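You operate a simulated robot arm through the tools that you are given. There is no shell and no other tool.

You run a simulated robot arm. Do the job below in one go: nothing can be reset, and whatever is moved stays where it is left.

Task
Crank-mix the yellow tin, then tip it into the black pail.
Fine: water-based practice paint; the tin stands in the mixer; crank while its lid is on; leave the empty tin and its lid on the low stand; lid on the pail.
Where things are to end (x, y in the base frame): yellow tin within 6 cm of [91, -60].

The check looks at the end state, three seconds after you hand in, the way a careful person would. Anything else that was tipped, shoved, dropped, spilled or broken makes it a failure. Lids that push on must go on centred and level and be pressed home; caps that screw on are set level and turned clockwise until they are tight.

Robot
A 7-joint arm with a four-finger gripper, fixed in place. Base frame: the origin is on the floor under the middle of its stand, x ahead of it, y to its left, z up; the work surface is at about z = 50. Units: cm, rad, N and s.
It reaches about 122.3 cm from its shoulder. Its first joint turns from -1.204 to 3.002 rad. Payload 3.67 kg.
The TCP is the grasp point between the finger pads, 2.8 cm short of the fingertips. In the tool frame z runs along the fingers and y along their closing line. The gripper opens to 11.2 cm; its body begins 7.3 cm behind the TCP.
Orientation is that of the tool frame in the base frame, as a unit quaternion [w, x, y, z]. With the fingers straight down and closing along the base's y, the tool's x points along the base's -x, its y along +y and its z along -z.

Tools
- The arm moves only by the tool arm_command. Its argument "targets" is a list of rows, each a list of 7 numbers: the shift along the base's x, y, z in cm, then the turn, a rotation vector about the base's x, y, z in rad, then the finger opening in cm, from 0 to 11.2. In form: [[x, y, z, rx, ry, rz, gripper], ...]. A call has 1 to 20 rows; each row is the pose to reach, as a shift and turn from the pose commanded when the call began. A row lasts 0.2 s, in which the tool goes at most 5 cm and 0.15 rad; a call with a longer step from one row to the next is refused whole, and so is a gripper value outside its range. Where a pose cannot be reached the arm comes as near as it can. A force on the tool above 60 N (or 10 N above the force at the start of the call, whichever is more), or a blocked arm, ends the call early, and 0.2 s more pass. Each finger travels about 10.25 cm/s and halts on what it meets, pressing with about 39 N; the grip force reading is that of the motor and also rises with nothing between the fingers. The clock runs only during rows and for 0.2 s after the last one: add rows that repeat a pose to give the fingers time. It gives the time, the measured TCP pose, the force on the tool (base axes), the opening and the grip force at its end, in the units of the frame above (readings bear some noise), with the torque about the TCP (base axes, N m) and any sound that the robot's microphone picked up, and new pictures: "views" is both (left out), scene, wrist or none.
- Cameras (640 x 400 px; columns grow to the right, rows downward): "scene" is fixed at [40.12, -50.2, 107.38]; the picture's right is [0.39, -0.92, 0.00], its down [-0.66, -0.28, -0.70] and it looks along [0.64, 0.27, -0.71] (base axes); focal length 214 px, centre (320, 200). "wrist" rides on the gripper at [6, -1.8, -10.4] in the tool frame; the picture's right is [0.29, 0.96, 0.00], its down [-0.80, 0.24, -0.55] and it looks along [-0.53, 0.16, 0.83] (tool axes); focal length 234 px, centre (320, 200). There is no depth. A picture from a camera that has moved, and an enlarged one, comes with that camera's place and axes in the base frame and with its lens.
- move_column(by): slides the trunk up (or, below 0, down) by that many cm; the arm rides with it, the base frame stays. It gives what a move gives, with no picture.
- inspect(camera, box): a new picture of the part [left, top, right, bottom] of that camera's present view, enlarged. The clock stands still meanwhile.
- close_job(): hands the job in; it is judged then, once.

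Nothing tells you positions but the pictures and the camera data. Unless the task says otherwise, let go and move clear before handing in.

The tools are called after "Call:" by a JSON object that holds its "fn" and its "kwargs". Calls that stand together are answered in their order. arm_command: Moves the arm, as the interface text tells. Its arguments: {"type":"object","properties":{"targets":{"type":"array","items":{"type":"array","items":{"type":"number"}}},"views":{"type":"string","enum":["both","scene","wrist","none"]}},"required":["targets"]} The other tools are called the same way: move_column (by) moves the trunk up or down; inspect (camera, box) takes an enlarged picture of a part of a camera's view; close_job () hands the job in.

At the start:

```text
clock: 0.0
tool_pos: [69.68, -13.86, 95.35]
ee_rot: [0.0, 0.0, 1.0, 0.0]
ft_force: [0.6, 0.1, 0.6]
wrist_torque: [0.0, 0.01, -0.02]
finger_gap: 11.2
finger_force: 0.0
trunk travel left (down, up): [-30.0, 54.0]
```

scene: 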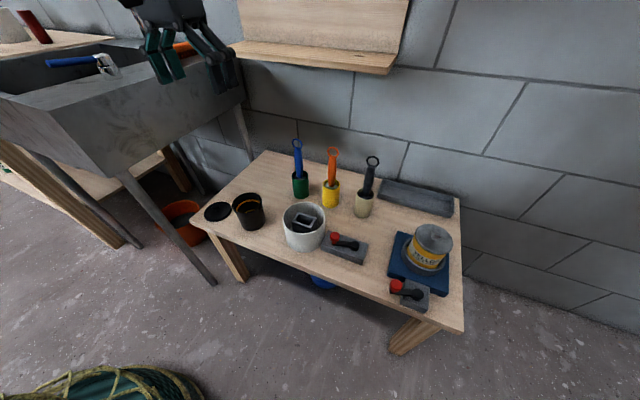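
wrist: 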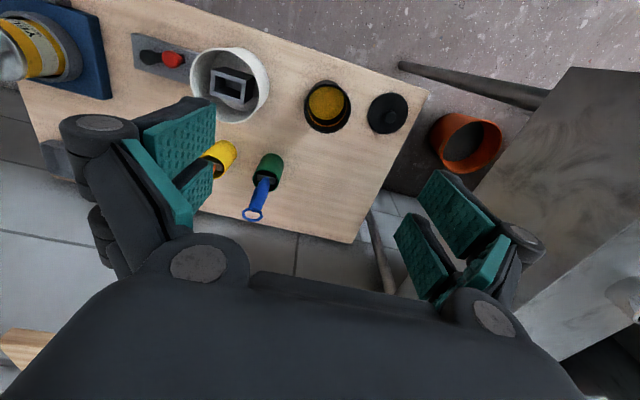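

I see a workbench with a yellow tin standing in a blue mixer at the right, a white bucket, a dark pail with its black lid to its left, and some cups. I'll look closer at each before moving.

Call:
{"fn": "inspect", "kwargs": {"camera": "scene", "box": [360, 170, 480, 340]}}

Call:
{"fn": "inspect", "kwargs": {"camera": "scene", "box": [190, 170, 390, 290]}}

Call:
{"fn": "inspect", "kwargs": {"camera": "scene", "box": [270, 120, 480, 250]}}

Call:
{"fn": "inspect", "kwargs": {"camera": "wrist", "box": [0, 0, 240, 200]}}

Call:
{"fn": "inspect", "kwargs": {"camera": "wrist", "box": [180, 30, 440, 220]}}

```text
2.35 times, centred on (420, 255) of scene
camera zoom: at [40.12, -50.2, 107.38], right [0.39, -0.92, 0.0], down [-0.66, -0.28, -0.7], along [0.64, 0.27, -0.71], focal length 505 px, centre (85, 71)
```

zoom: 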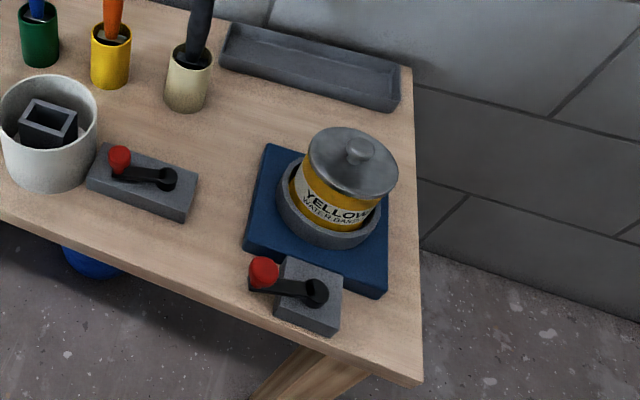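

```text
3.20 times, centred on (290, 230) of scene
camera zoom: at [40.12, -50.2, 107.38], right [0.39, -0.92, 0.0], down [-0.66, -0.28, -0.7], along [0.64, 0.27, -0.71], focal length 686 px, centre (416, 104)
```

zoom: 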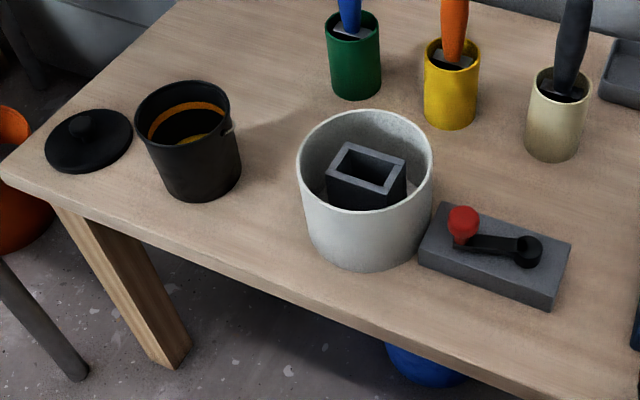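

```text
3.05 times, centred on (375, 185) of scene
camera zoom: at [40.12, -50.2, 107.38], right [0.39, -0.92, 0.0], down [-0.66, -0.28, -0.7], along [0.64, 0.27, -0.71], focal length 654 px, centre (152, 246)
```

zoom: 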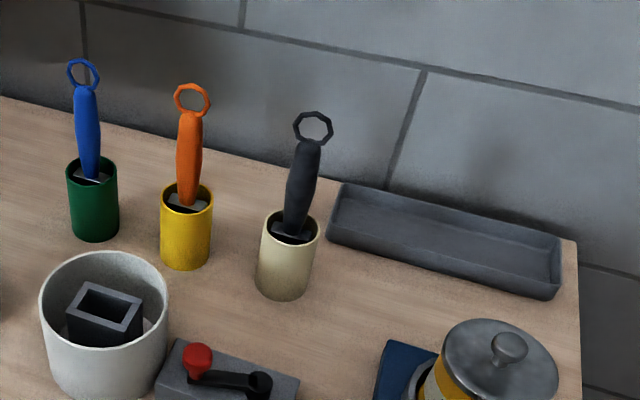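

```text
2.00 times, centred on (120, 100) of wrist
camera zoom: at [63.7, -15.75, 105.62], right [-0.29, 0.96, 0.0], down [0.8, 0.24, 0.55], along [0.53, 0.16, -0.83], focal length 468 px, centre (720, 400)
```

zoom: 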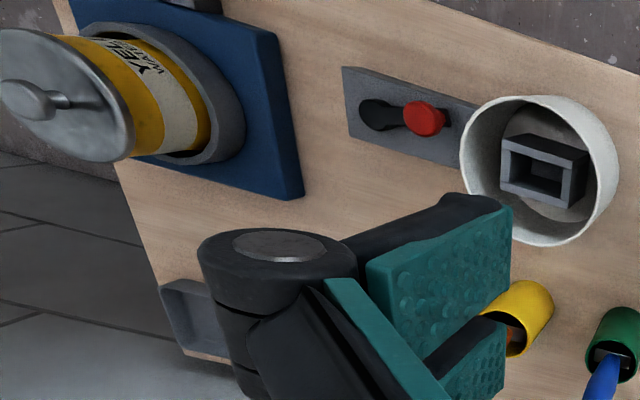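

```text
2.11 times, centred on (310, 125) of wrist
camera zoom: at [63.7, -15.75, 105.62], right [-0.29, 0.96, 0.0], down [0.8, 0.24, 0.55], along [0.53, 0.16, -0.83], focal length 493 px, centre (341, 358)
```

zoom: 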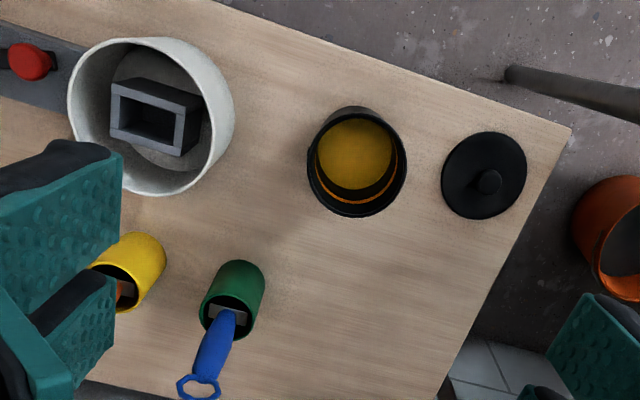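

The table top sits at about z=50, with the mixer base around (79,-65), the pail near (73,-12) and its lid near (71.5,3). I'll check the gripper fingers and the upper scene, then move over the mixer for a close look.

Call:
{"fn": "inspect", "kwargs": {"camera": "wrist", "box": [340, 140, 580, 330]}}

Call:
{"fn": "inspect", "kwargs": {"camera": "wrist", "box": [40, 80, 300, 300]}}

Call:
{"fn": "inspect", "kwargs": {"camera": "scene", "box": [100, 0, 300, 125]}}

Call:
{"fn": "inspect", "kwargs": {"camera": "scene", "box": [380, 215, 470, 325]}}

Call:
{"fn": "inspect", "kwargs": {"camera": "scene", "box": [200, 180, 280, 240]}}

```text
2.11 times, centred on (460, 235) of wrist
camera zoom: at [63.7, -15.75, 105.62], right [-0.29, 0.96, 0.0], down [0.8, 0.24, 0.55], along [0.53, 0.16, -0.83], focal length 493 px, centre (25, 126)
```

zoom: 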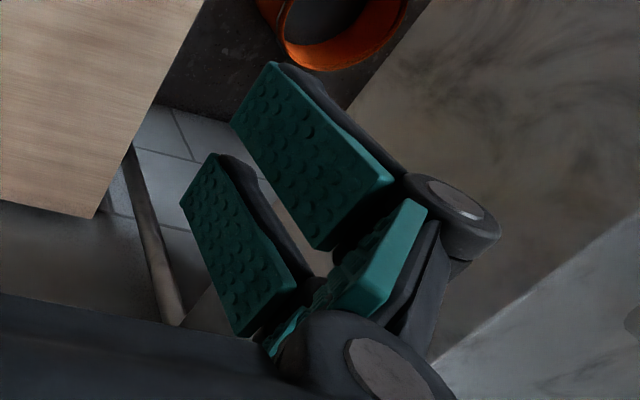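

```text
1.82 times, centred on (170, 190) of wrist
camera zoom: at [63.7, -15.75, 105.62], right [-0.29, 0.96, 0.0], down [0.8, 0.24, 0.55], along [0.53, 0.16, -0.83], focal length 426 px, centre (593, 218)
```

zoom: 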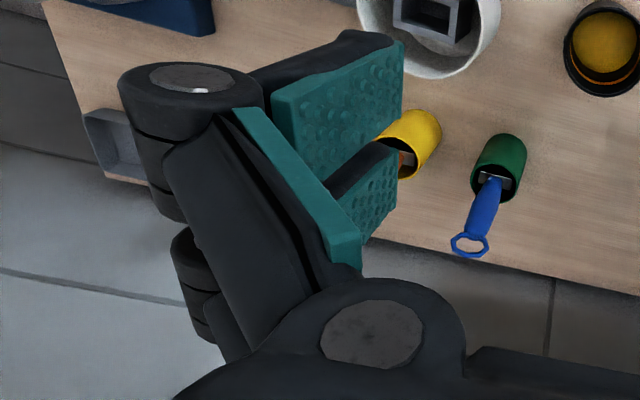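

```text
3.20 times, centred on (200, 62) of scene
camera zoom: at [40.12, -50.2, 107.38], right [0.39, -0.92, 0.0], down [-0.66, -0.28, -0.7], along [0.64, 0.27, -0.71], focal length 686 px, centre (704, 640)
```

zoom: 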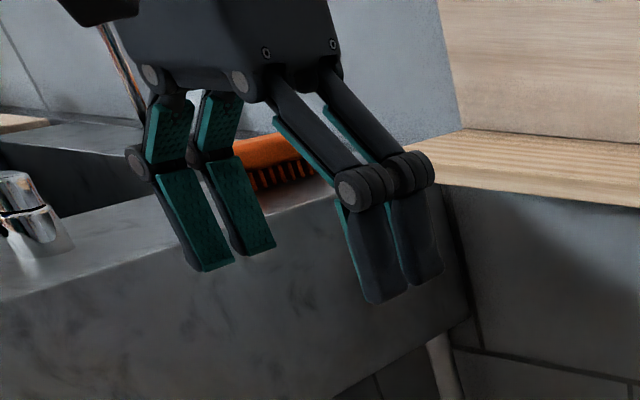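

```text
3.64 times, centred on (425, 270) of scene
camera zoom: at [40.12, -50.2, 107.38], right [0.39, -0.92, 0.0], down [-0.66, -0.28, -0.7], along [0.64, 0.27, -0.71], focal length 780 px, centre (-62, -54)
```

zoom: 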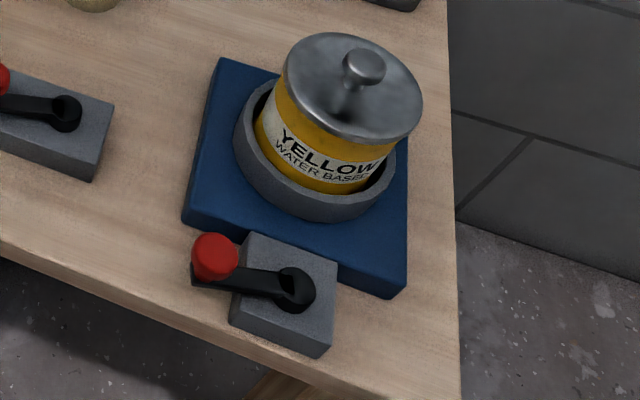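

```text
6.67 times, centred on (240, 210) of scene
camera zoom: at [40.12, -50.2, 107.38], right [0.39, -0.92, 0.0], down [-0.66, -0.28, -0.7], along [0.64, 0.27, -0.71], focal length 1430 px, centre (853, 133)
```

zoom: 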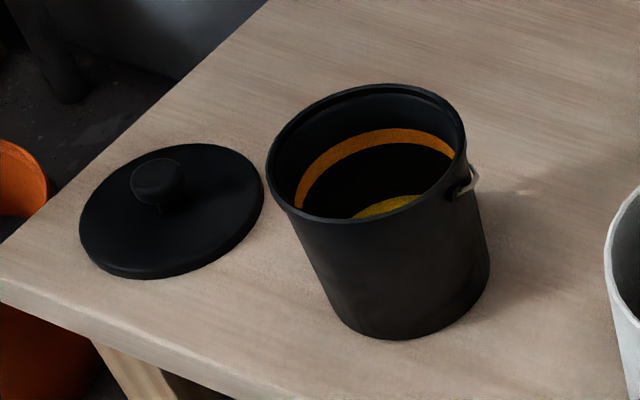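

The gripper has two jointed fingers per side, and the mixer's crank has a red knob on an arm sitting on a block by the mixer. I'll move over the mixer for a close wrist view.

Call:
{"fn": "arm_command", "kwargs": {"targets": [[-0.3, -4, -0.8, 0, 0, 0, 11.2], [-0.6, -8, -1.6, 0, 0, 0, 11.2], [-0.9, -12, -2.4, 0, 0, 0, 11.2], [-1.2, -16, -3.2, 0, 0, 0, 11.2], [-1.5, -20, -4, 0, 0, 0, 11.2], [-1.8, -24, -4.8, 0, 0, 0, 11.2], [-2.1, -28, -5.6, 0, 0, 0, 11.2], [-2.4, -32, -6.4, 0, 0, 0, 11.2], [-2.7, -36, -7.2, 0, 0, 0, 11.2], [-3, -40, -8, 0, 0, 0, 11.2], [-3.3, -44, -8.8, 0, 0, 0, 11.2], [-3.6, -48, -9.6, 0, 0, 0, 11.2], [-3.6, -48, -9.6, 0, 0, 0, 11.2]], "views": "both"}}

```text
clock: 2.8
tool_pos: [65.8, -62.08, 85.68]
ee_rot: [0.0, -0.001, 1.0, -0.001]
ft_force: [-0.4, 0.1, 0.7]
wrist_torque: [-0.03, -0.05, -0.02]
finger_gap: 11.18
finger_force: 0.2
trunk travel left (down, up): [-30.0, 54.0]
camera wrist: at [59.83, -63.95, 95.93], right [-0.29, 0.96, 0.0], down [0.8, 0.24, 0.55], along [0.53, 0.16, -0.83], focal length 234 px, centre (320, 200)
```

scene: 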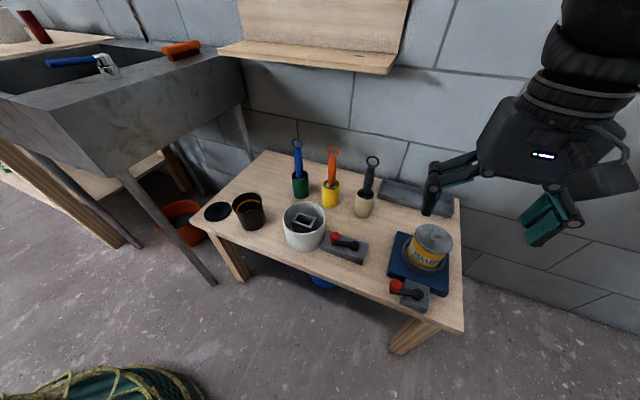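
wrist: 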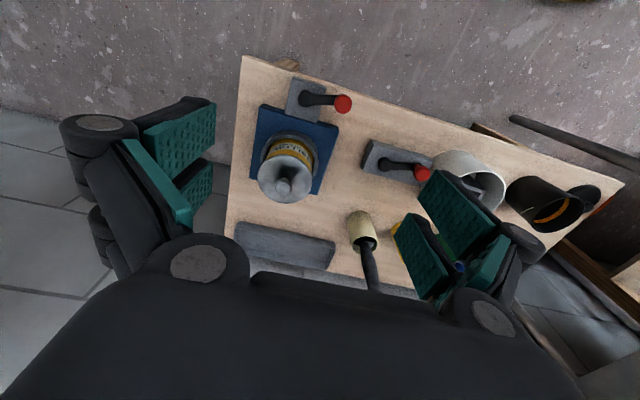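

Call:
{"fn": "inspect", "kwargs": {"camera": "wrist", "box": [230, 60, 390, 210]}}

Call:
{"fn": "inspect", "kwargs": {"camera": "wrist", "box": [220, 180, 400, 300]}}

```text
2.67 times, centred on (310, 135) of wrist
camera zoom: at [59.83, -63.95, 95.93], right [-0.29, 0.96, 0.0], down [0.8, 0.24, 0.55], along [0.53, 0.16, -0.83], focal length 624 px, centre (347, 373)
```

zoom: 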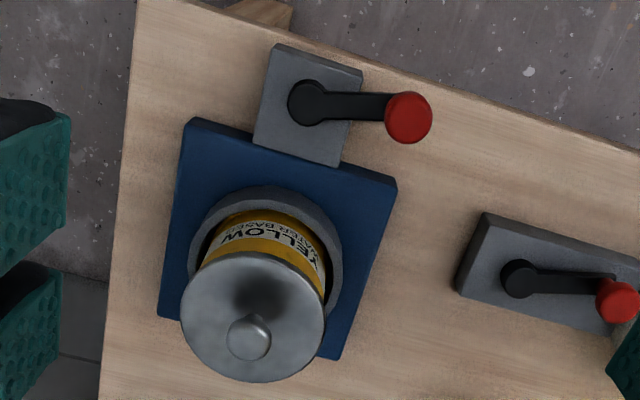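

```text
3.33 times, centred on (310, 240) of wrist
camera zoom: at [59.83, -63.95, 95.93], right [-0.29, 0.96, 0.0], down [0.8, 0.24, 0.55], along [0.53, 0.16, -0.83], focal length 781 px, centre (353, 67)
```

zoom: 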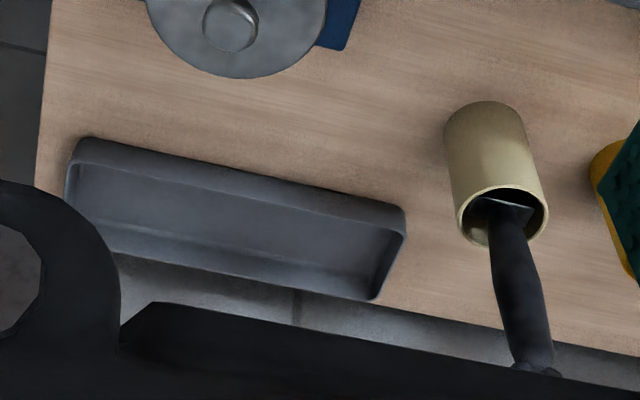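

The crank hub is near (67,-64) and its red knob near (66,-58.5), with the tin around (78,-64) and its lid knob top near z=67. I'll go lower for a sharper look at the crank.

Call:
{"fn": "arm_command", "kwargs": {"targets": [[-1, 0, -3, 0, 0, 0, 11.2], [-2, 0, -6, 0, 0, 0, 11.2], [-3, 0, -9, 0, 0, 0, 11.2], [-4, 0, -11, 0, 0, 0, 11.2], [-5, 0, -11, 0, 0, 0, 11.2], [-5, 0, -11, 0, 0, 0, 11.2]], "views": "both"}}

```text
clock: 4.2
tool_pos: [61.03, -62.09, 74.48]
ee_rot: [0.001, 0.0, 1.0, 0.001]
ft_force: [0.7, -1.1, -0.8]
wrist_torque: [-0.02, 0.0, 0.0]
finger_gap: 11.22
finger_force: 0.0
trunk travel left (down, up): [-30.0, 54.0]
camera wrist: at [55.06, -63.94, 84.74], right [-0.29, 0.96, 0.0], down [0.8, 0.24, 0.55], along [0.53, 0.16, -0.83], focal length 234 px, centre (320, 200)
```

scene: 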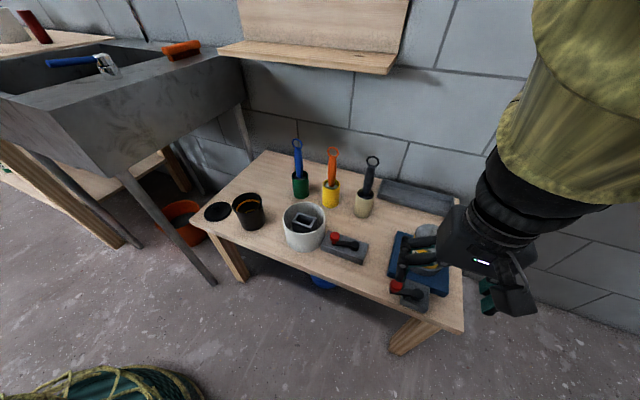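
wrist: 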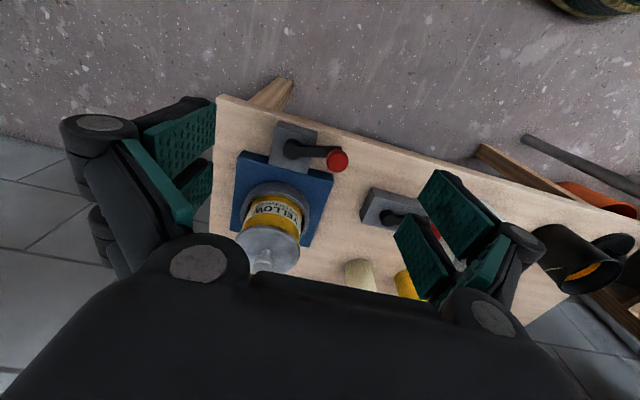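

Call:
{"fn": "inspect", "kwargs": {"camera": "wrist", "box": [220, 110, 370, 280]}}

Call:
{"fn": "inspect", "kwargs": {"camera": "wrist", "box": [260, 115, 360, 180]}}

```text
2.35 times, centred on (295, 195) of wrist
camera zoom: at [55.06, -63.94, 84.74], right [-0.29, 0.96, 0.0], down [0.8, 0.24, 0.55], along [0.53, 0.16, -0.83], focal length 551 px, centre (379, 212)
```

zoom: 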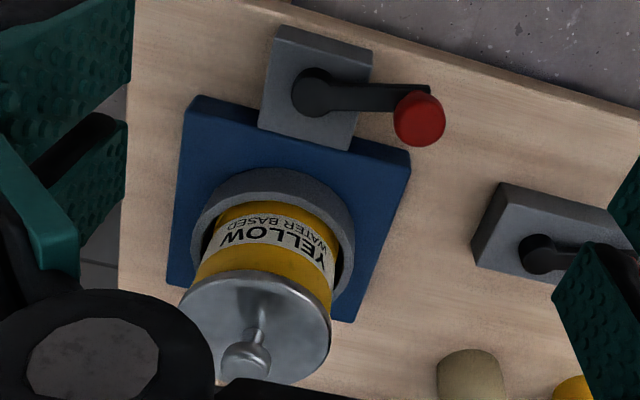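

```text
6.15 times, centred on (310, 148) of wrist
camera zoom: at [55.06, -63.94, 84.74], right [-0.29, 0.96, 0.0], down [0.8, 0.24, 0.55], along [0.53, 0.16, -0.83], focal length 1441 px, centre (382, 523)
```

zoom: 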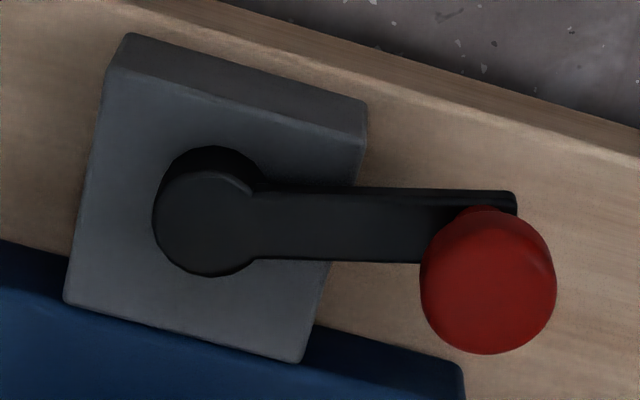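

I place the crank hub at about (67.6,-64.1) and the knob at about (65.8,-58.5) with its top near z=59.3, while the tin axis is at about (79,-64.3). Next I'll tilt the gripper slightly away from the tin, narrow the fingers and come to just above the knob to check alignment.

Call:
{"fn": "arm_command", "kwargs": {"targets": [[0.6, 0.9, -1, 0, -0.07, 0, 9], [1.2, 1.8, -2, 0, -0.14, 0, 7], [1.8, 2.7, -3, 0, -0.2, 0, 5.5], [2.4, 3.6, -4, 0, -0.2, 0, 5], [2.4, 3.6, -5, 0, -0.2, 0, 5], [2.4, 3.6, -6, 0, -0.2, 0, 5], [2.4, 3.6, -6, 0, -0.2, 0, 5]], "views": "both"}}

Call:
{"fn": "inspect", "kwargs": {"camera": "wrist", "box": [200, 100, 440, 300]}}

Call:
{"fn": "inspect", "kwargs": {"camera": "scene", "box": [360, 200, 500, 320]}}

```text
clock: 5.8
tool_pos: [63.55, -58.26, 68.67]
ee_rot: [0.098, 0.0, 0.995, 0.0]
ft_force: [0.3, 1.1, -0.1]
wrist_torque: [0.0, -0.02, 0.01]
finger_gap: 4.99
finger_force: 0.0
trunk travel left (down, up): [-30.0, 54.0]
camera wrist: at [55.59, -60.19, 77.57], right [-0.28, 0.96, -0.06], down [0.67, 0.24, 0.7], along [0.69, 0.16, -0.71], focal length 234 px, centre (320, 200)
```

scene: 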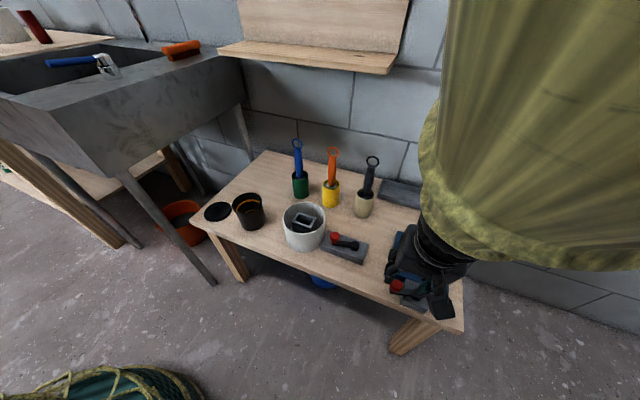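
wrist: 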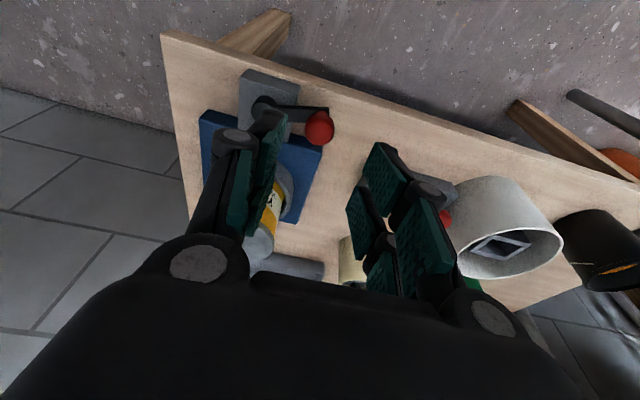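

```text
2.00 times, centred on (320, 200) of wrist
camera zoom: at [55.59, -60.19, 77.57], right [-0.28, 0.96, -0.06], down [0.67, 0.24, 0.7], along [0.69, 0.16, -0.71], focal length 468 px, centre (320, 200)
```

zoom: 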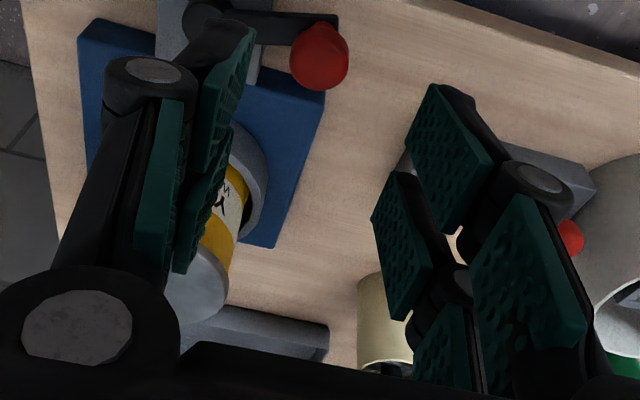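

```text
3.33 times, centred on (430, 260) of scene
camera zoom: at [40.12, -50.2, 107.38], right [0.39, -0.92, 0.0], down [-0.66, -0.28, -0.7], along [0.64, 0.27, -0.71], focal length 715 px, centre (-47, 0)
```

zoom: 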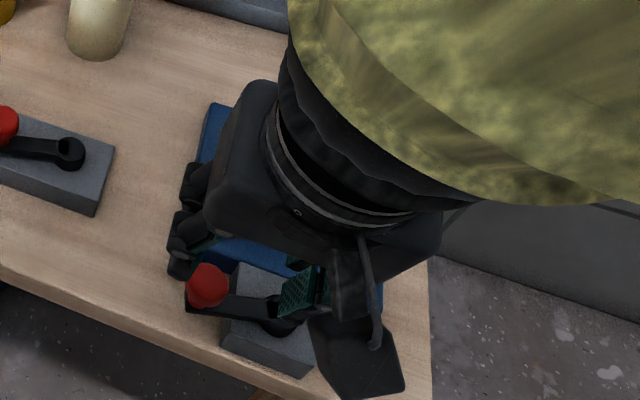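

The knob lines up at about (65.6,-58.4), just ahead of the TCP, so the outer finger pair should straddle it. I'll descend to just above it and check.

Call:
{"fn": "arm_command", "kwargs": {"targets": [[0, -0.15, -2, 0, 0, 0, 5], [0, -0.15, -4, 0, 0, 0, 5], [0, -0.15, -6, 0, 0, 0, 5], [0, -0.15, -7.2, 0, 0, 0, 5], [0, -0.15, -7.2, 0, 0, 0, 5]], "views": "both"}}

Call:
{"fn": "inspect", "kwargs": {"camera": "wrist", "box": [200, 100, 440, 300]}}

Call:
{"fn": "inspect", "kwargs": {"camera": "scene", "box": [370, 230, 470, 320]}}

```text
clock: 7.0
tool_pos: [63.37, -58.5, 61.34]
ee_rot: [0.1, 0.0, 0.995, 0.0]
ft_force: [0.2, -0.8, 0.5]
wrist_torque: [-0.01, 0.02, -0.01]
finger_gap: 5.0
finger_force: 0.0
trunk travel left (down, up): [-30.0, 54.0]
camera wrist: at [55.46, -60.43, 70.24], right [-0.28, 0.96, -0.06], down [0.67, 0.24, 0.7], along [0.69, 0.16, -0.71], focal length 234 px, centre (320, 200)
```

scene: 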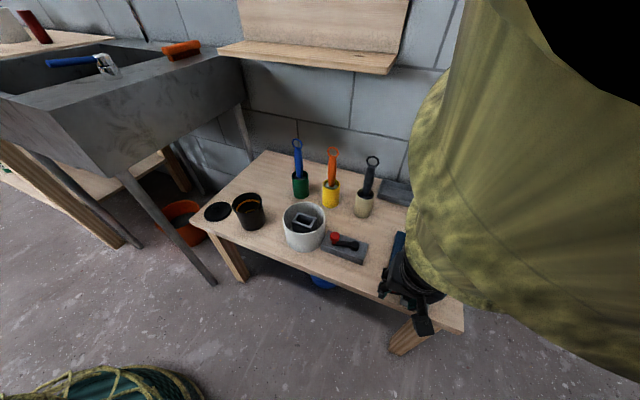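
wrist: 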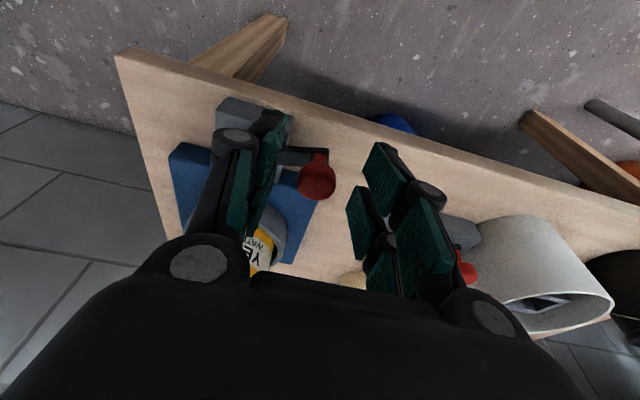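

```text
2.00 times, centred on (320, 200) of wrist
camera zoom: at [55.46, -60.43, 70.24], right [-0.28, 0.96, -0.06], down [0.67, 0.24, 0.7], along [0.69, 0.16, -0.71], focal length 468 px, centre (320, 200)
```

zoom: 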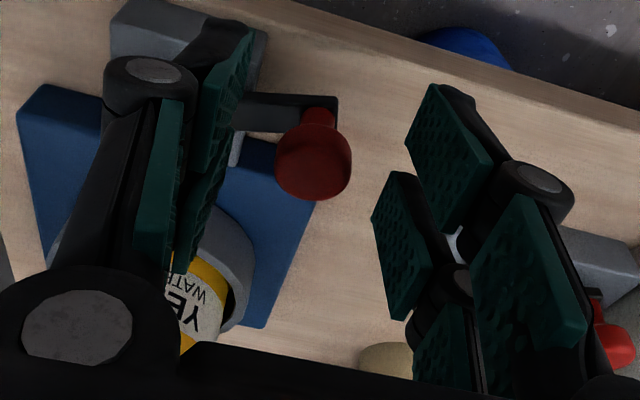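

```text
4.44 times, centred on (420, 275) of scene
camera zoom: at [40.12, -50.2, 107.38], right [0.39, -0.92, 0.0], down [-0.66, -0.28, -0.7], along [0.64, 0.27, -0.71], focal length 953 px, centre (-124, -133)
```

zoom: 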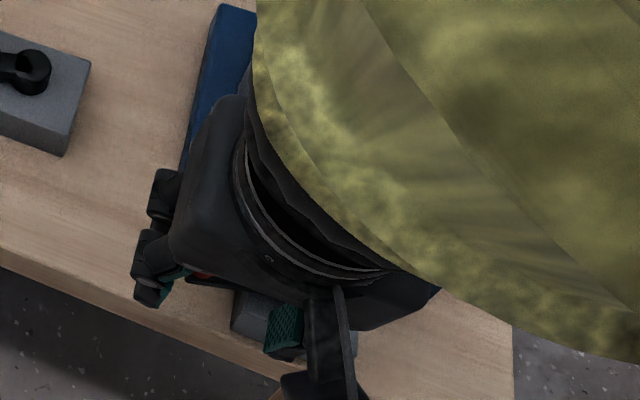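

The knob sits between the fingers, slightly toward the outer pair. I'll shift 0.4 cm forward, lower to grip height and close gently on it.

Call:
{"fn": "arm_command", "kwargs": {"targets": [[0.4, 0.05, -1, 0, 0, 0, 5], [0.4, 0.05, -1.9, 0, 0, 0, 5], [0.4, 0.05, -1.9, 0, 0, 0, 3.5], [0.4, 0.05, -1.9, 0, 0, 0, 2.2], [0.4, 0.05, -1.9, 0, 0, 0, 2.2], [0.4, 0.05, -1.9, 0, 0, 0, 2.2]], "views": "wrist"}}

Call:
{"fn": "inspect", "kwargs": {"camera": "wrist", "box": [200, 100, 440, 300]}}

```text
clock: 8.4
tool_pos: [63.68, -58.18, 59.35]
ee_rot: [0.1, -0.001, 0.995, 0.001]
ft_force: [-4.5, 16.8, -4.1]
wrist_torque: [0.31, 0.14, 0.38]
finger_gap: 2.62
finger_force: 45.2
trunk travel left (down, up): [-30.0, 54.0]
camera wrist: at [55.87, -60.11, 68.38], right [-0.28, 0.96, -0.06], down [0.67, 0.24, 0.7], along [0.68, 0.16, -0.71], focal length 234 px, centre (320, 200)
```

wrist: 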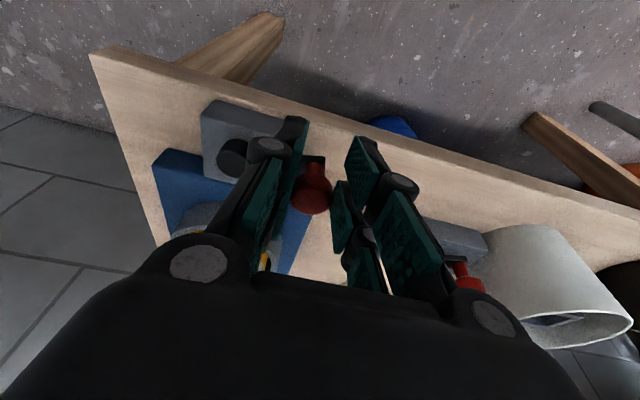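

```text
2.00 times, centred on (320, 200) of wrist
camera zoom: at [55.87, -60.11, 68.38], right [-0.28, 0.96, -0.06], down [0.67, 0.24, 0.7], along [0.68, 0.16, -0.71], focal length 468 px, centre (320, 200)
```

zoom: 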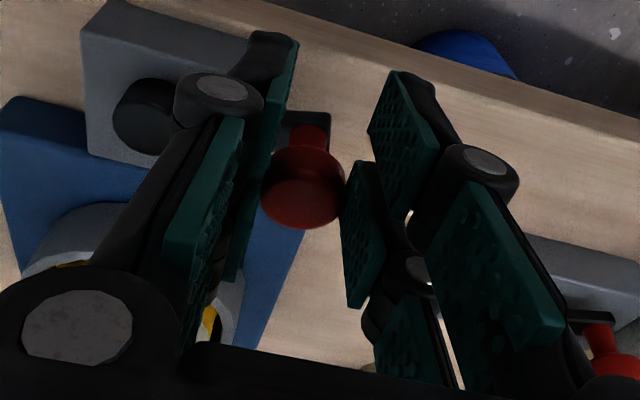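

The fingers hold the knob (gap 2.62). I'll try a small clockwise arc to feel the crank and calibrate its centre.

Call:
{"fn": "arm_command", "kwargs": {"targets": [[0, 0.25, 0, 0, 0, 0, 2.2], [0.915, 0.47, 0, 0, 0, 0, 2.2], [1.854, 0.544, 0, 0, 0, 0, 2.2], [2.793, 0.47, 0, 0, 0, 0, 2.2], [3.708, 0.25, 0, 0, 0, 0, 2.2], [4.578, -0.11, 0, 0, 0, 0, 2.2], [4.578, -0.11, 0, 0, 0, 0, 2.2]], "views": "wrist"}}

Call:
{"fn": "inspect", "kwargs": {"camera": "wrist", "box": [180, 80, 460, 280]}}

```text
clock: 10.0
tool_pos: [68.54, -58.35, 59.66]
ee_rot: [0.101, 0.0, 0.995, 0.001]
ft_force: [-1.8, 14.9, 1.4]
wrist_torque: [0.37, -0.05, -0.28]
finger_gap: 3.0
finger_force: 7.5
trunk travel left (down, up): [-30.0, 54.0]
camera wrist: at [60.6, -60.33, 68.55], right [-0.28, 0.96, -0.06], down [0.67, 0.24, 0.7], along [0.69, 0.16, -0.71], focal length 234 px, centre (320, 200)
```

wrist: 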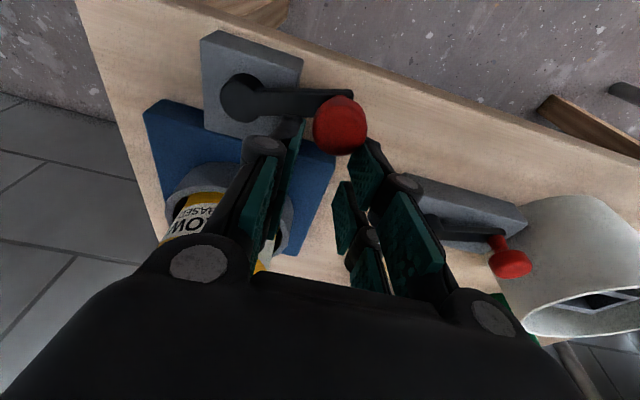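

```text
2.00 times, centred on (320, 180) of wrist
camera zoom: at [60.6, -60.33, 68.55], right [-0.28, 0.96, -0.06], down [0.67, 0.24, 0.7], along [0.69, 0.16, -0.71], focal length 468 px, centre (320, 240)
```

zoom: 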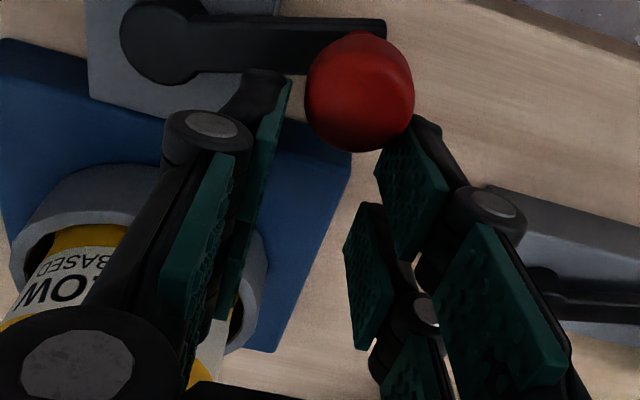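

The crank did not move; the knob slid out between the pads toward -x, so friction alone isn't enough. I'll back off slightly, close the fingers into a solid pusher, and push the knob with firm contact counter-clockwise to test its resistance.

Call:
{"fn": "arm_command", "kwargs": {"targets": [[0.6, 0, 0.2, 0, 0, 0, 3], [1.2, -0.1, 0.2, 0, 0, 0, 2], [1.2, -0.1, 0.2, 0, 0, 0, 1], [1.2, -0.1, 0.2, 0, 0, 0, 0], [1.2, -0.1, 0.2, 0, 0, 0, 0], [0.6, -0.1, 0.2, 0, 0, 0, 0], [0.1, -0.2, 0.2, 0, 0, 0, 0], [-0.4, -0.3, 0.2, 0, 0, 0, 0], [-0.9, -0.4, 0.2, 0, 0, 0, 0], [-1.4, -0.6, 0.2, 0, 0, 0, 0]], "views": "wrist"}}

Call:
{"fn": "inspect", "kwargs": {"camera": "wrist", "box": [180, 60, 460, 260]}}

```text
clock: 12.2
tool_pos: [66.87, -59.03, 59.64]
ee_rot: [0.099, 0.0, 0.995, 0.0]
ft_force: [-0.3, -0.7, -0.4]
wrist_torque: [0.0, -0.01, 0.01]
finger_gap: 0.0
finger_force: 35.9
trunk travel left (down, up): [-30.0, 54.0]
camera wrist: at [59.06, -60.92, 68.61], right [-0.28, 0.96, -0.06], down [0.67, 0.24, 0.7], along [0.68, 0.16, -0.71], focal length 234 px, centre (320, 200)
```

wrist: 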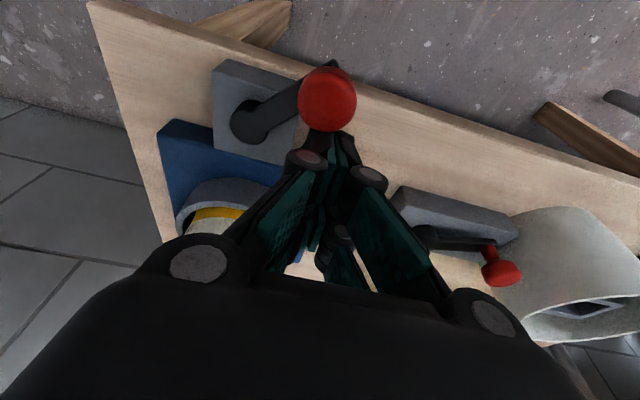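

```text
2.00 times, centred on (320, 160) of wrist
camera zoom: at [59.06, -60.92, 68.61], right [-0.28, 0.96, -0.06], down [0.67, 0.24, 0.7], along [0.68, 0.16, -0.71], focal length 468 px, centre (320, 280)
```

zoom: 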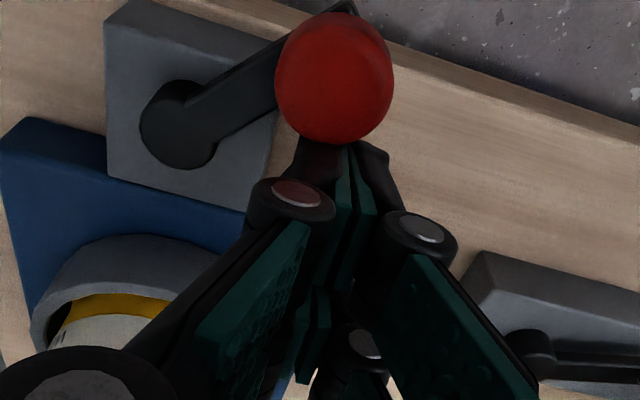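

The crank turns easily counter-clockwise and moved about 30°, so it evidently only goes that way. I'll lift, open, and re-grip the knob at its new spot near (62.9,-60).

Call:
{"fn": "arm_command", "kwargs": {"targets": [[0.3, 0, 2, 0, 0, 0, 0], [0.3, 0, 5, 0, 0, 0, 1.5], [-1, -0.2, 5, 0, 0, 0, 3], [-3, -0.4, 5, 0, 0, 0, 5], [-5, -0.8, 5, 0, 0, 0, 5], [-6.05, -0.85, 5, 0, 0, 0, 5], [-6.05, -0.85, 3, 0, 0, 0, 5], [-6.05, -0.85, 3, 0, 0, 0, 5]], "views": "both"}}

Call:
{"fn": "inspect", "kwargs": {"camera": "wrist", "box": [180, 100, 460, 300]}}

Call:
{"fn": "inspect", "kwargs": {"camera": "scene", "box": [360, 230, 480, 340]}}

```text
clock: 14.0
tool_pos: [60.74, -59.95, 63.08]
ee_rot: [0.099, 0.0, 0.995, 0.0]
ft_force: [0.1, 1.1, 0.1]
wrist_torque: [-0.04, 0.05, -0.03]
finger_gap: 4.98
finger_force: 0.0
trunk travel left (down, up): [-30.0, 54.0]
camera wrist: at [52.97, -61.8, 71.89], right [-0.28, 0.96, -0.06], down [0.67, 0.24, 0.7], along [0.69, 0.16, -0.71], focal length 234 px, centre (320, 200)
```

scene: 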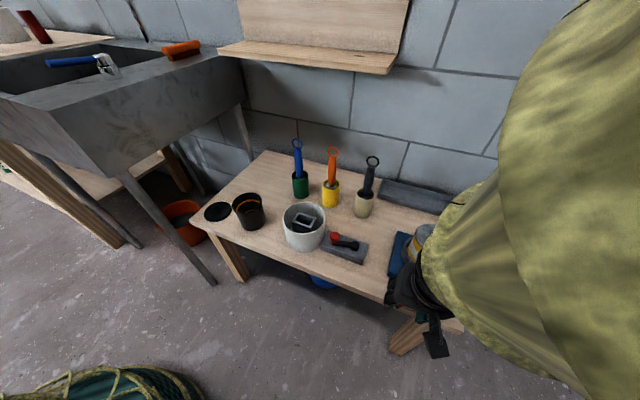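
wrist: 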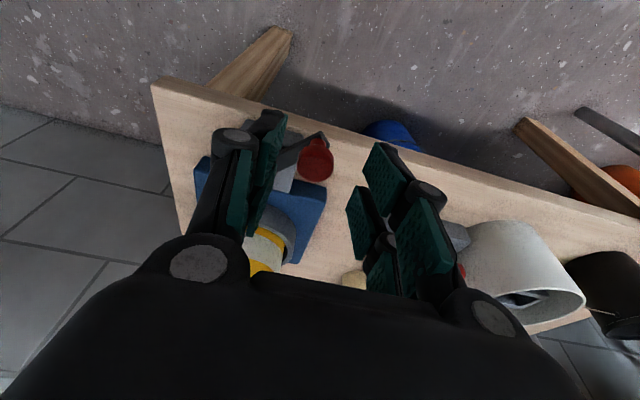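

```text
2.00 times, centred on (320, 200) of wrist
camera zoom: at [52.97, -61.8, 71.89], right [-0.28, 0.96, -0.06], down [0.67, 0.24, 0.7], along [0.69, 0.16, -0.71], focal length 468 px, centre (320, 200)
```

zoom: 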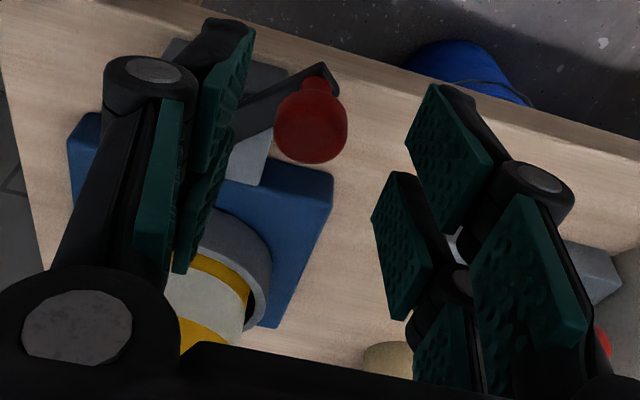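

```text
3.64 times, centred on (420, 285) of scene
camera zoom: at [40.12, -50.2, 107.38], right [0.39, -0.92, 0.0], down [-0.66, -0.28, -0.7], along [0.64, 0.27, -0.71], focal length 780 px, centre (-44, -109)
```

zoom: 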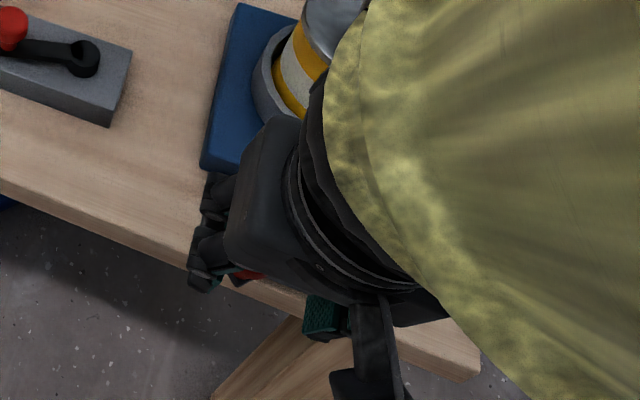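

The tin's label has turned, so this crank does spin the tin. The knob is about at (62.4,-60); I'll lower around it, close, and then try the arc counter-clockwise.

Call:
{"fn": "arm_command", "kwargs": {"targets": [[-0.35, -0.05, -1.5, 0, 0, 0, 5], [-0.35, -0.05, -3.1, 0, 0, 0, 5], [-0.35, -0.05, -3.1, 0, 0, 0, 3.5], [-0.35, -0.05, -3.1, 0, 0, 0, 2.2], [-0.35, -0.05, -3.1, 0, 0, 0, 2.0], [-0.35, -0.05, -3.1, 0, 0, 0, 2.0]], "views": "wrist"}}

Call:
{"fn": "inspect", "kwargs": {"camera": "wrist", "box": [180, 100, 460, 300]}}

```text
clock: 15.4
tool_pos: [60.66, -59.92, 59.81]
ee_rot: [0.1, 0.0, 0.995, 0.001]
ft_force: [-0.6, 0.8, 1.5]
wrist_torque: [0.08, -0.23, 0.07]
finger_gap: 2.48
finger_force: 44.9
trunk travel left (down, up): [-30.0, 54.0]
camera wrist: at [52.75, -61.74, 68.72], right [-0.28, 0.96, -0.06], down [0.67, 0.24, 0.7], along [0.69, 0.16, -0.71], focal length 234 px, centre (320, 200)
```

wrist: 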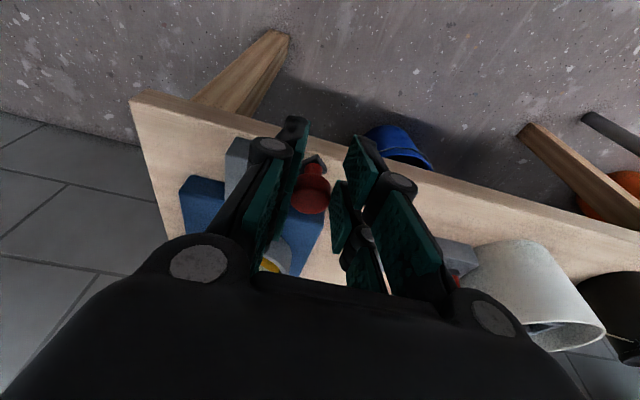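

```text
2.00 times, centred on (320, 200) of wrist
camera zoom: at [52.75, -61.74, 68.72], right [-0.28, 0.96, -0.06], down [0.67, 0.24, 0.7], along [0.69, 0.16, -0.71], focal length 468 px, centre (320, 200)
```

zoom: 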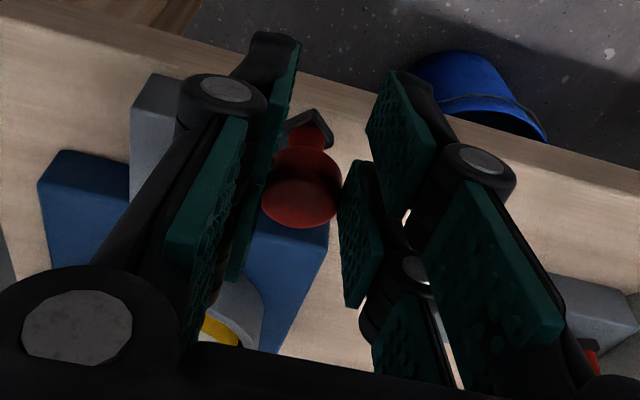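

The knob is held again (gap 2.48). I'll turn it counter-clockwise through about 60° and watch the forces.

Call:
{"fn": "arm_command", "kwargs": {"targets": [[-0.556, -0.779, 0, 0, 0, 0, 2.0], [-0.983, -1.636, 0, 0, 0, 0, 2.0], [-1.271, -2.549, 0, 0, 0, 0, 2.0], [-1.412, -3.495, 0, 0, 0, 0, 2.0], [-1.404, -4.453, 0, 0, 0, 0, 2.0], [-1.246, -5.397, 0, 0, 0, 0, 2.0], [-0.942, -6.304, 0, 0, 0, 0, 2.0]], "views": "wrist"}}

Call:
{"fn": "inspect", "kwargs": {"camera": "wrist", "box": [180, 100, 460, 300]}}

```text
clock: 17.0
tool_pos: [59.64, -66.36, 59.77]
ee_rot: [0.101, 0.0, 0.995, -0.001]
ft_force: [-5.3, 1.1, 16.2]
wrist_torque: [0.31, -0.94, 0.19]
finger_gap: 2.5
finger_force: 45.3
trunk travel left (down, up): [-30.0, 54.0]
camera wrist: at [51.78, -68.29, 68.68], right [-0.28, 0.96, -0.06], down [0.67, 0.24, 0.7], along [0.69, 0.16, -0.71], focal length 234 px, centre (320, 200)
```

wrist: 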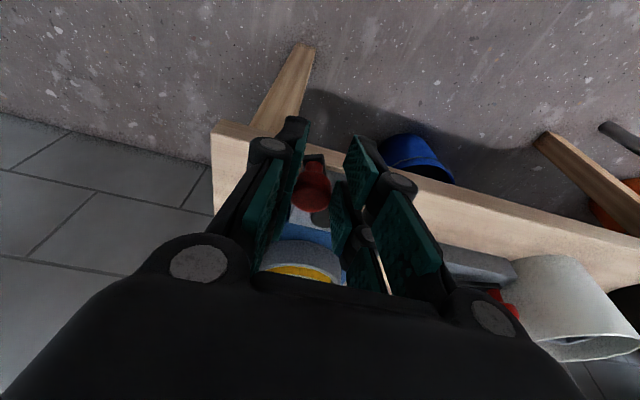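

```text
2.00 times, centred on (320, 200) of wrist
camera zoom: at [51.78, -68.29, 68.68], right [-0.28, 0.96, -0.06], down [0.67, 0.24, 0.7], along [0.69, 0.16, -0.71], focal length 468 px, centre (320, 200)
```

zoom: 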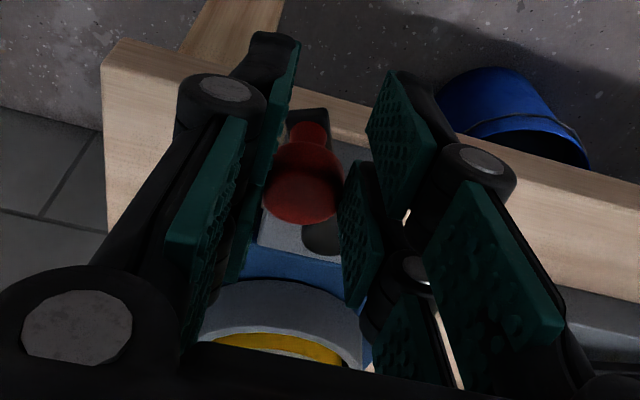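

The crank follows smoothly with small forces, and I can fit its circle (radius about 5.9, centred at (65,-63.95) in TCP coordinates). I'll carry on counter-clockwise to about 295° and check clearance to the tin.

Call:
{"fn": "arm_command", "kwargs": {"targets": [[0.501, -0.885, 0.2, 0, 0, 0, 2.0], [1.077, -1.61, 0.2, 0, 0, 0, 2.0], [1.759, -2.235, 0.2, 0, 0, 0, 2.0], [2.532, -2.746, 0.2, 0, 0, 0, 2.0], [3.374, -3.13, 0.2, 0, 0, 0, 2.0], [4.266, -3.377, 0.2, 0, 0, 0, 2.0], [5.186, -3.482, 0.2, 0, 0, 0, 2.0], [6.111, -3.442, 0.2, 0, 0, 0, 2.0], [7.018, -3.258, 0.2, 0, 0, 0, 2.0], [7.885, -2.933, 0.2, 0, 0, 0, 2.0]], "views": "both"}}

Call:
{"fn": "inspect", "kwargs": {"camera": "wrist", "box": [180, 100, 460, 300]}}

```text
clock: 19.2
tool_pos: [67.53, -69.48, 59.78]
ee_rot: [0.101, 0.001, 0.995, 0.001]
ft_force: [-12.5, -25.1, 6.5]
wrist_torque: [-0.85, 0.4, 0.07]
finger_gap: 3.33
finger_force: 13.5
trunk travel left (down, up): [-30.0, 54.0]
camera wrist: at [59.55, -71.38, 68.64], right [-0.28, 0.96, -0.06], down [0.67, 0.24, 0.7], along [0.69, 0.16, -0.71], focal length 234 px, centre (320, 200)
```

scene: 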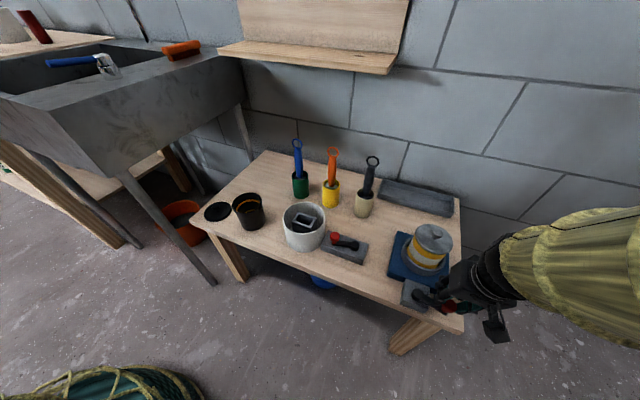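
wrist: 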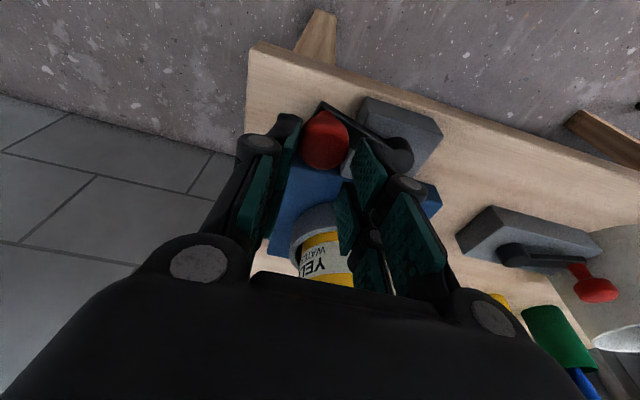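

```text
2.00 times, centred on (320, 200) of wrist
camera zoom: at [59.55, -71.38, 68.64], right [-0.28, 0.96, -0.06], down [0.67, 0.24, 0.7], along [0.69, 0.16, -0.71], focal length 468 px, centre (320, 200)
```

zoom: 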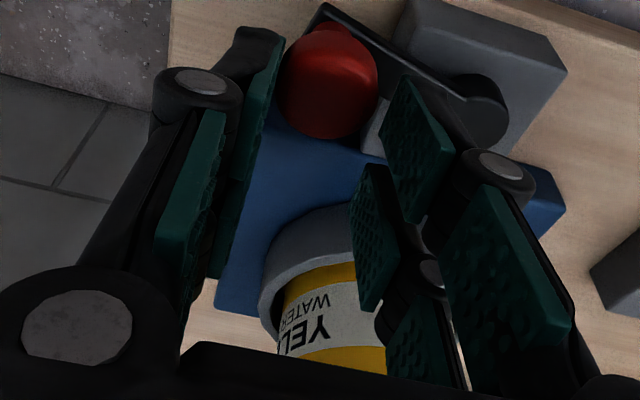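

The hand overran and the knob slipped at about 253°, because friction along x is too weak. I'll switch to pushing the knob with the closed fingers, face by face, so now I'm releasing, lifting and straightening the tool to see where the knob rests.

Call:
{"fn": "arm_command", "kwargs": {"targets": [[0, 0, 0.1, 0, 0, 0, 4], [0, 0, 0.2, 0, 0, 0, 5.5], [0, 0, 2.5, 0, 0, 0, 5.5], [0, 0, 5, 0, 0.1, 0, 5], [-1.5, 0, 6, 0, 0.2, 0, 2], [-4, 0, 6, 0, 0.2, 0, 0], [-4, 0, 6, 0, 0.2, 0, 0]], "views": "both"}}

Call:
{"fn": "inspect", "kwargs": {"camera": "wrist", "box": [180, 60, 460, 260]}}

Call:
{"fn": "inspect", "kwargs": {"camera": "scene", "box": [380, 220, 480, 330]}}

```text
clock: 20.8
tool_pos: [63.65, -69.26, 65.49]
ee_rot: [0.0, -0.001, 1.0, 0.001]
ft_force: [0.0, -0.2, -0.2]
wrist_torque: [0.0, -0.02, -0.03]
finger_gap: 0.01
finger_force: 35.8
trunk travel left (down, up): [-30.0, 54.0]
camera wrist: at [57.63, -71.19, 75.91], right [-0.29, 0.96, 0.0], down [0.8, 0.24, 0.55], along [0.53, 0.16, -0.83], focal length 234 px, centre (320, 200)
```

scene: 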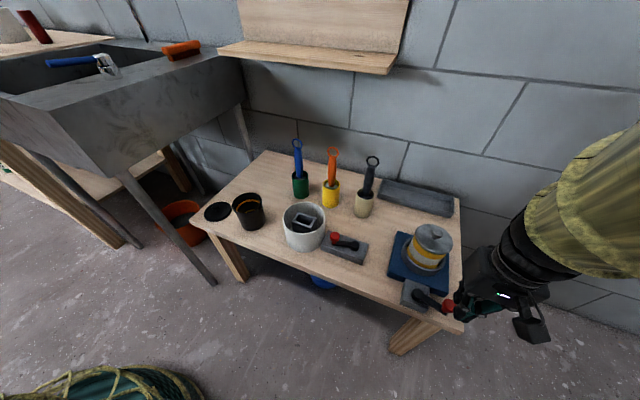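
wrist: 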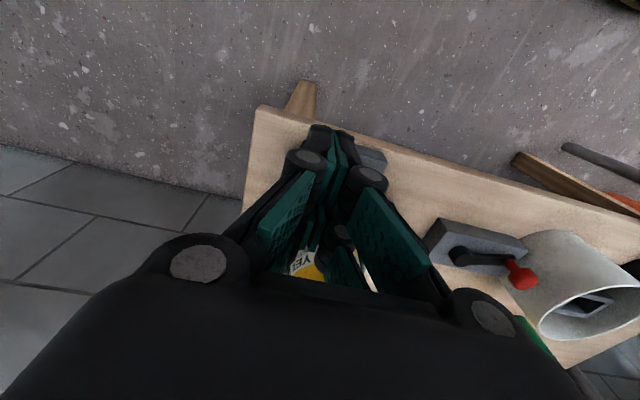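

```text
2.00 times, centred on (320, 160) of wrist
camera zoom: at [57.63, -71.19, 75.91], right [-0.29, 0.96, 0.0], down [0.8, 0.24, 0.55], along [0.53, 0.16, -0.83], focal length 468 px, centre (320, 280)
```

zoom: 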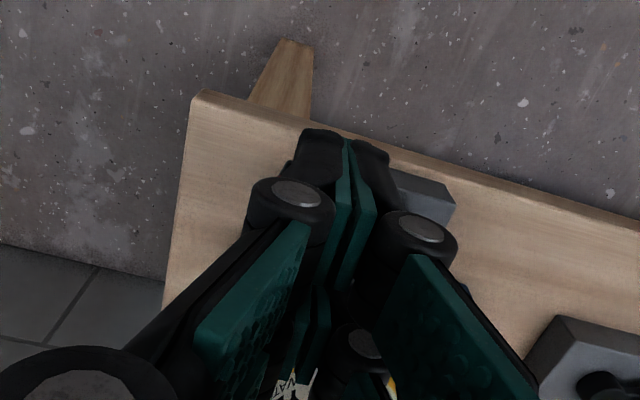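

```text
3.64 times, centred on (430, 275) of scene
camera zoom: at [40.12, -50.2, 107.38], right [0.39, -0.92, 0.0], down [-0.66, -0.28, -0.7], along [0.64, 0.27, -0.71], focal length 780 px, centre (-80, -73)
```

zoom: 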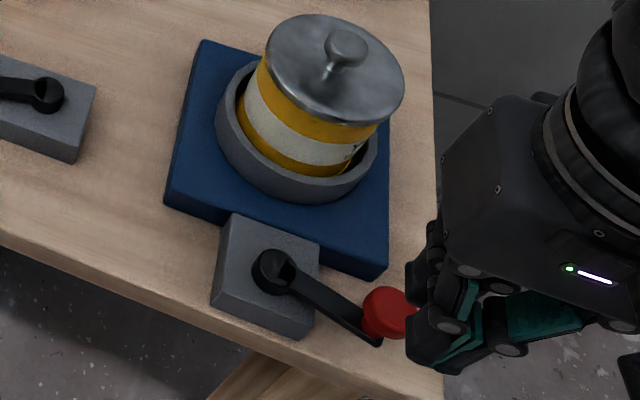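

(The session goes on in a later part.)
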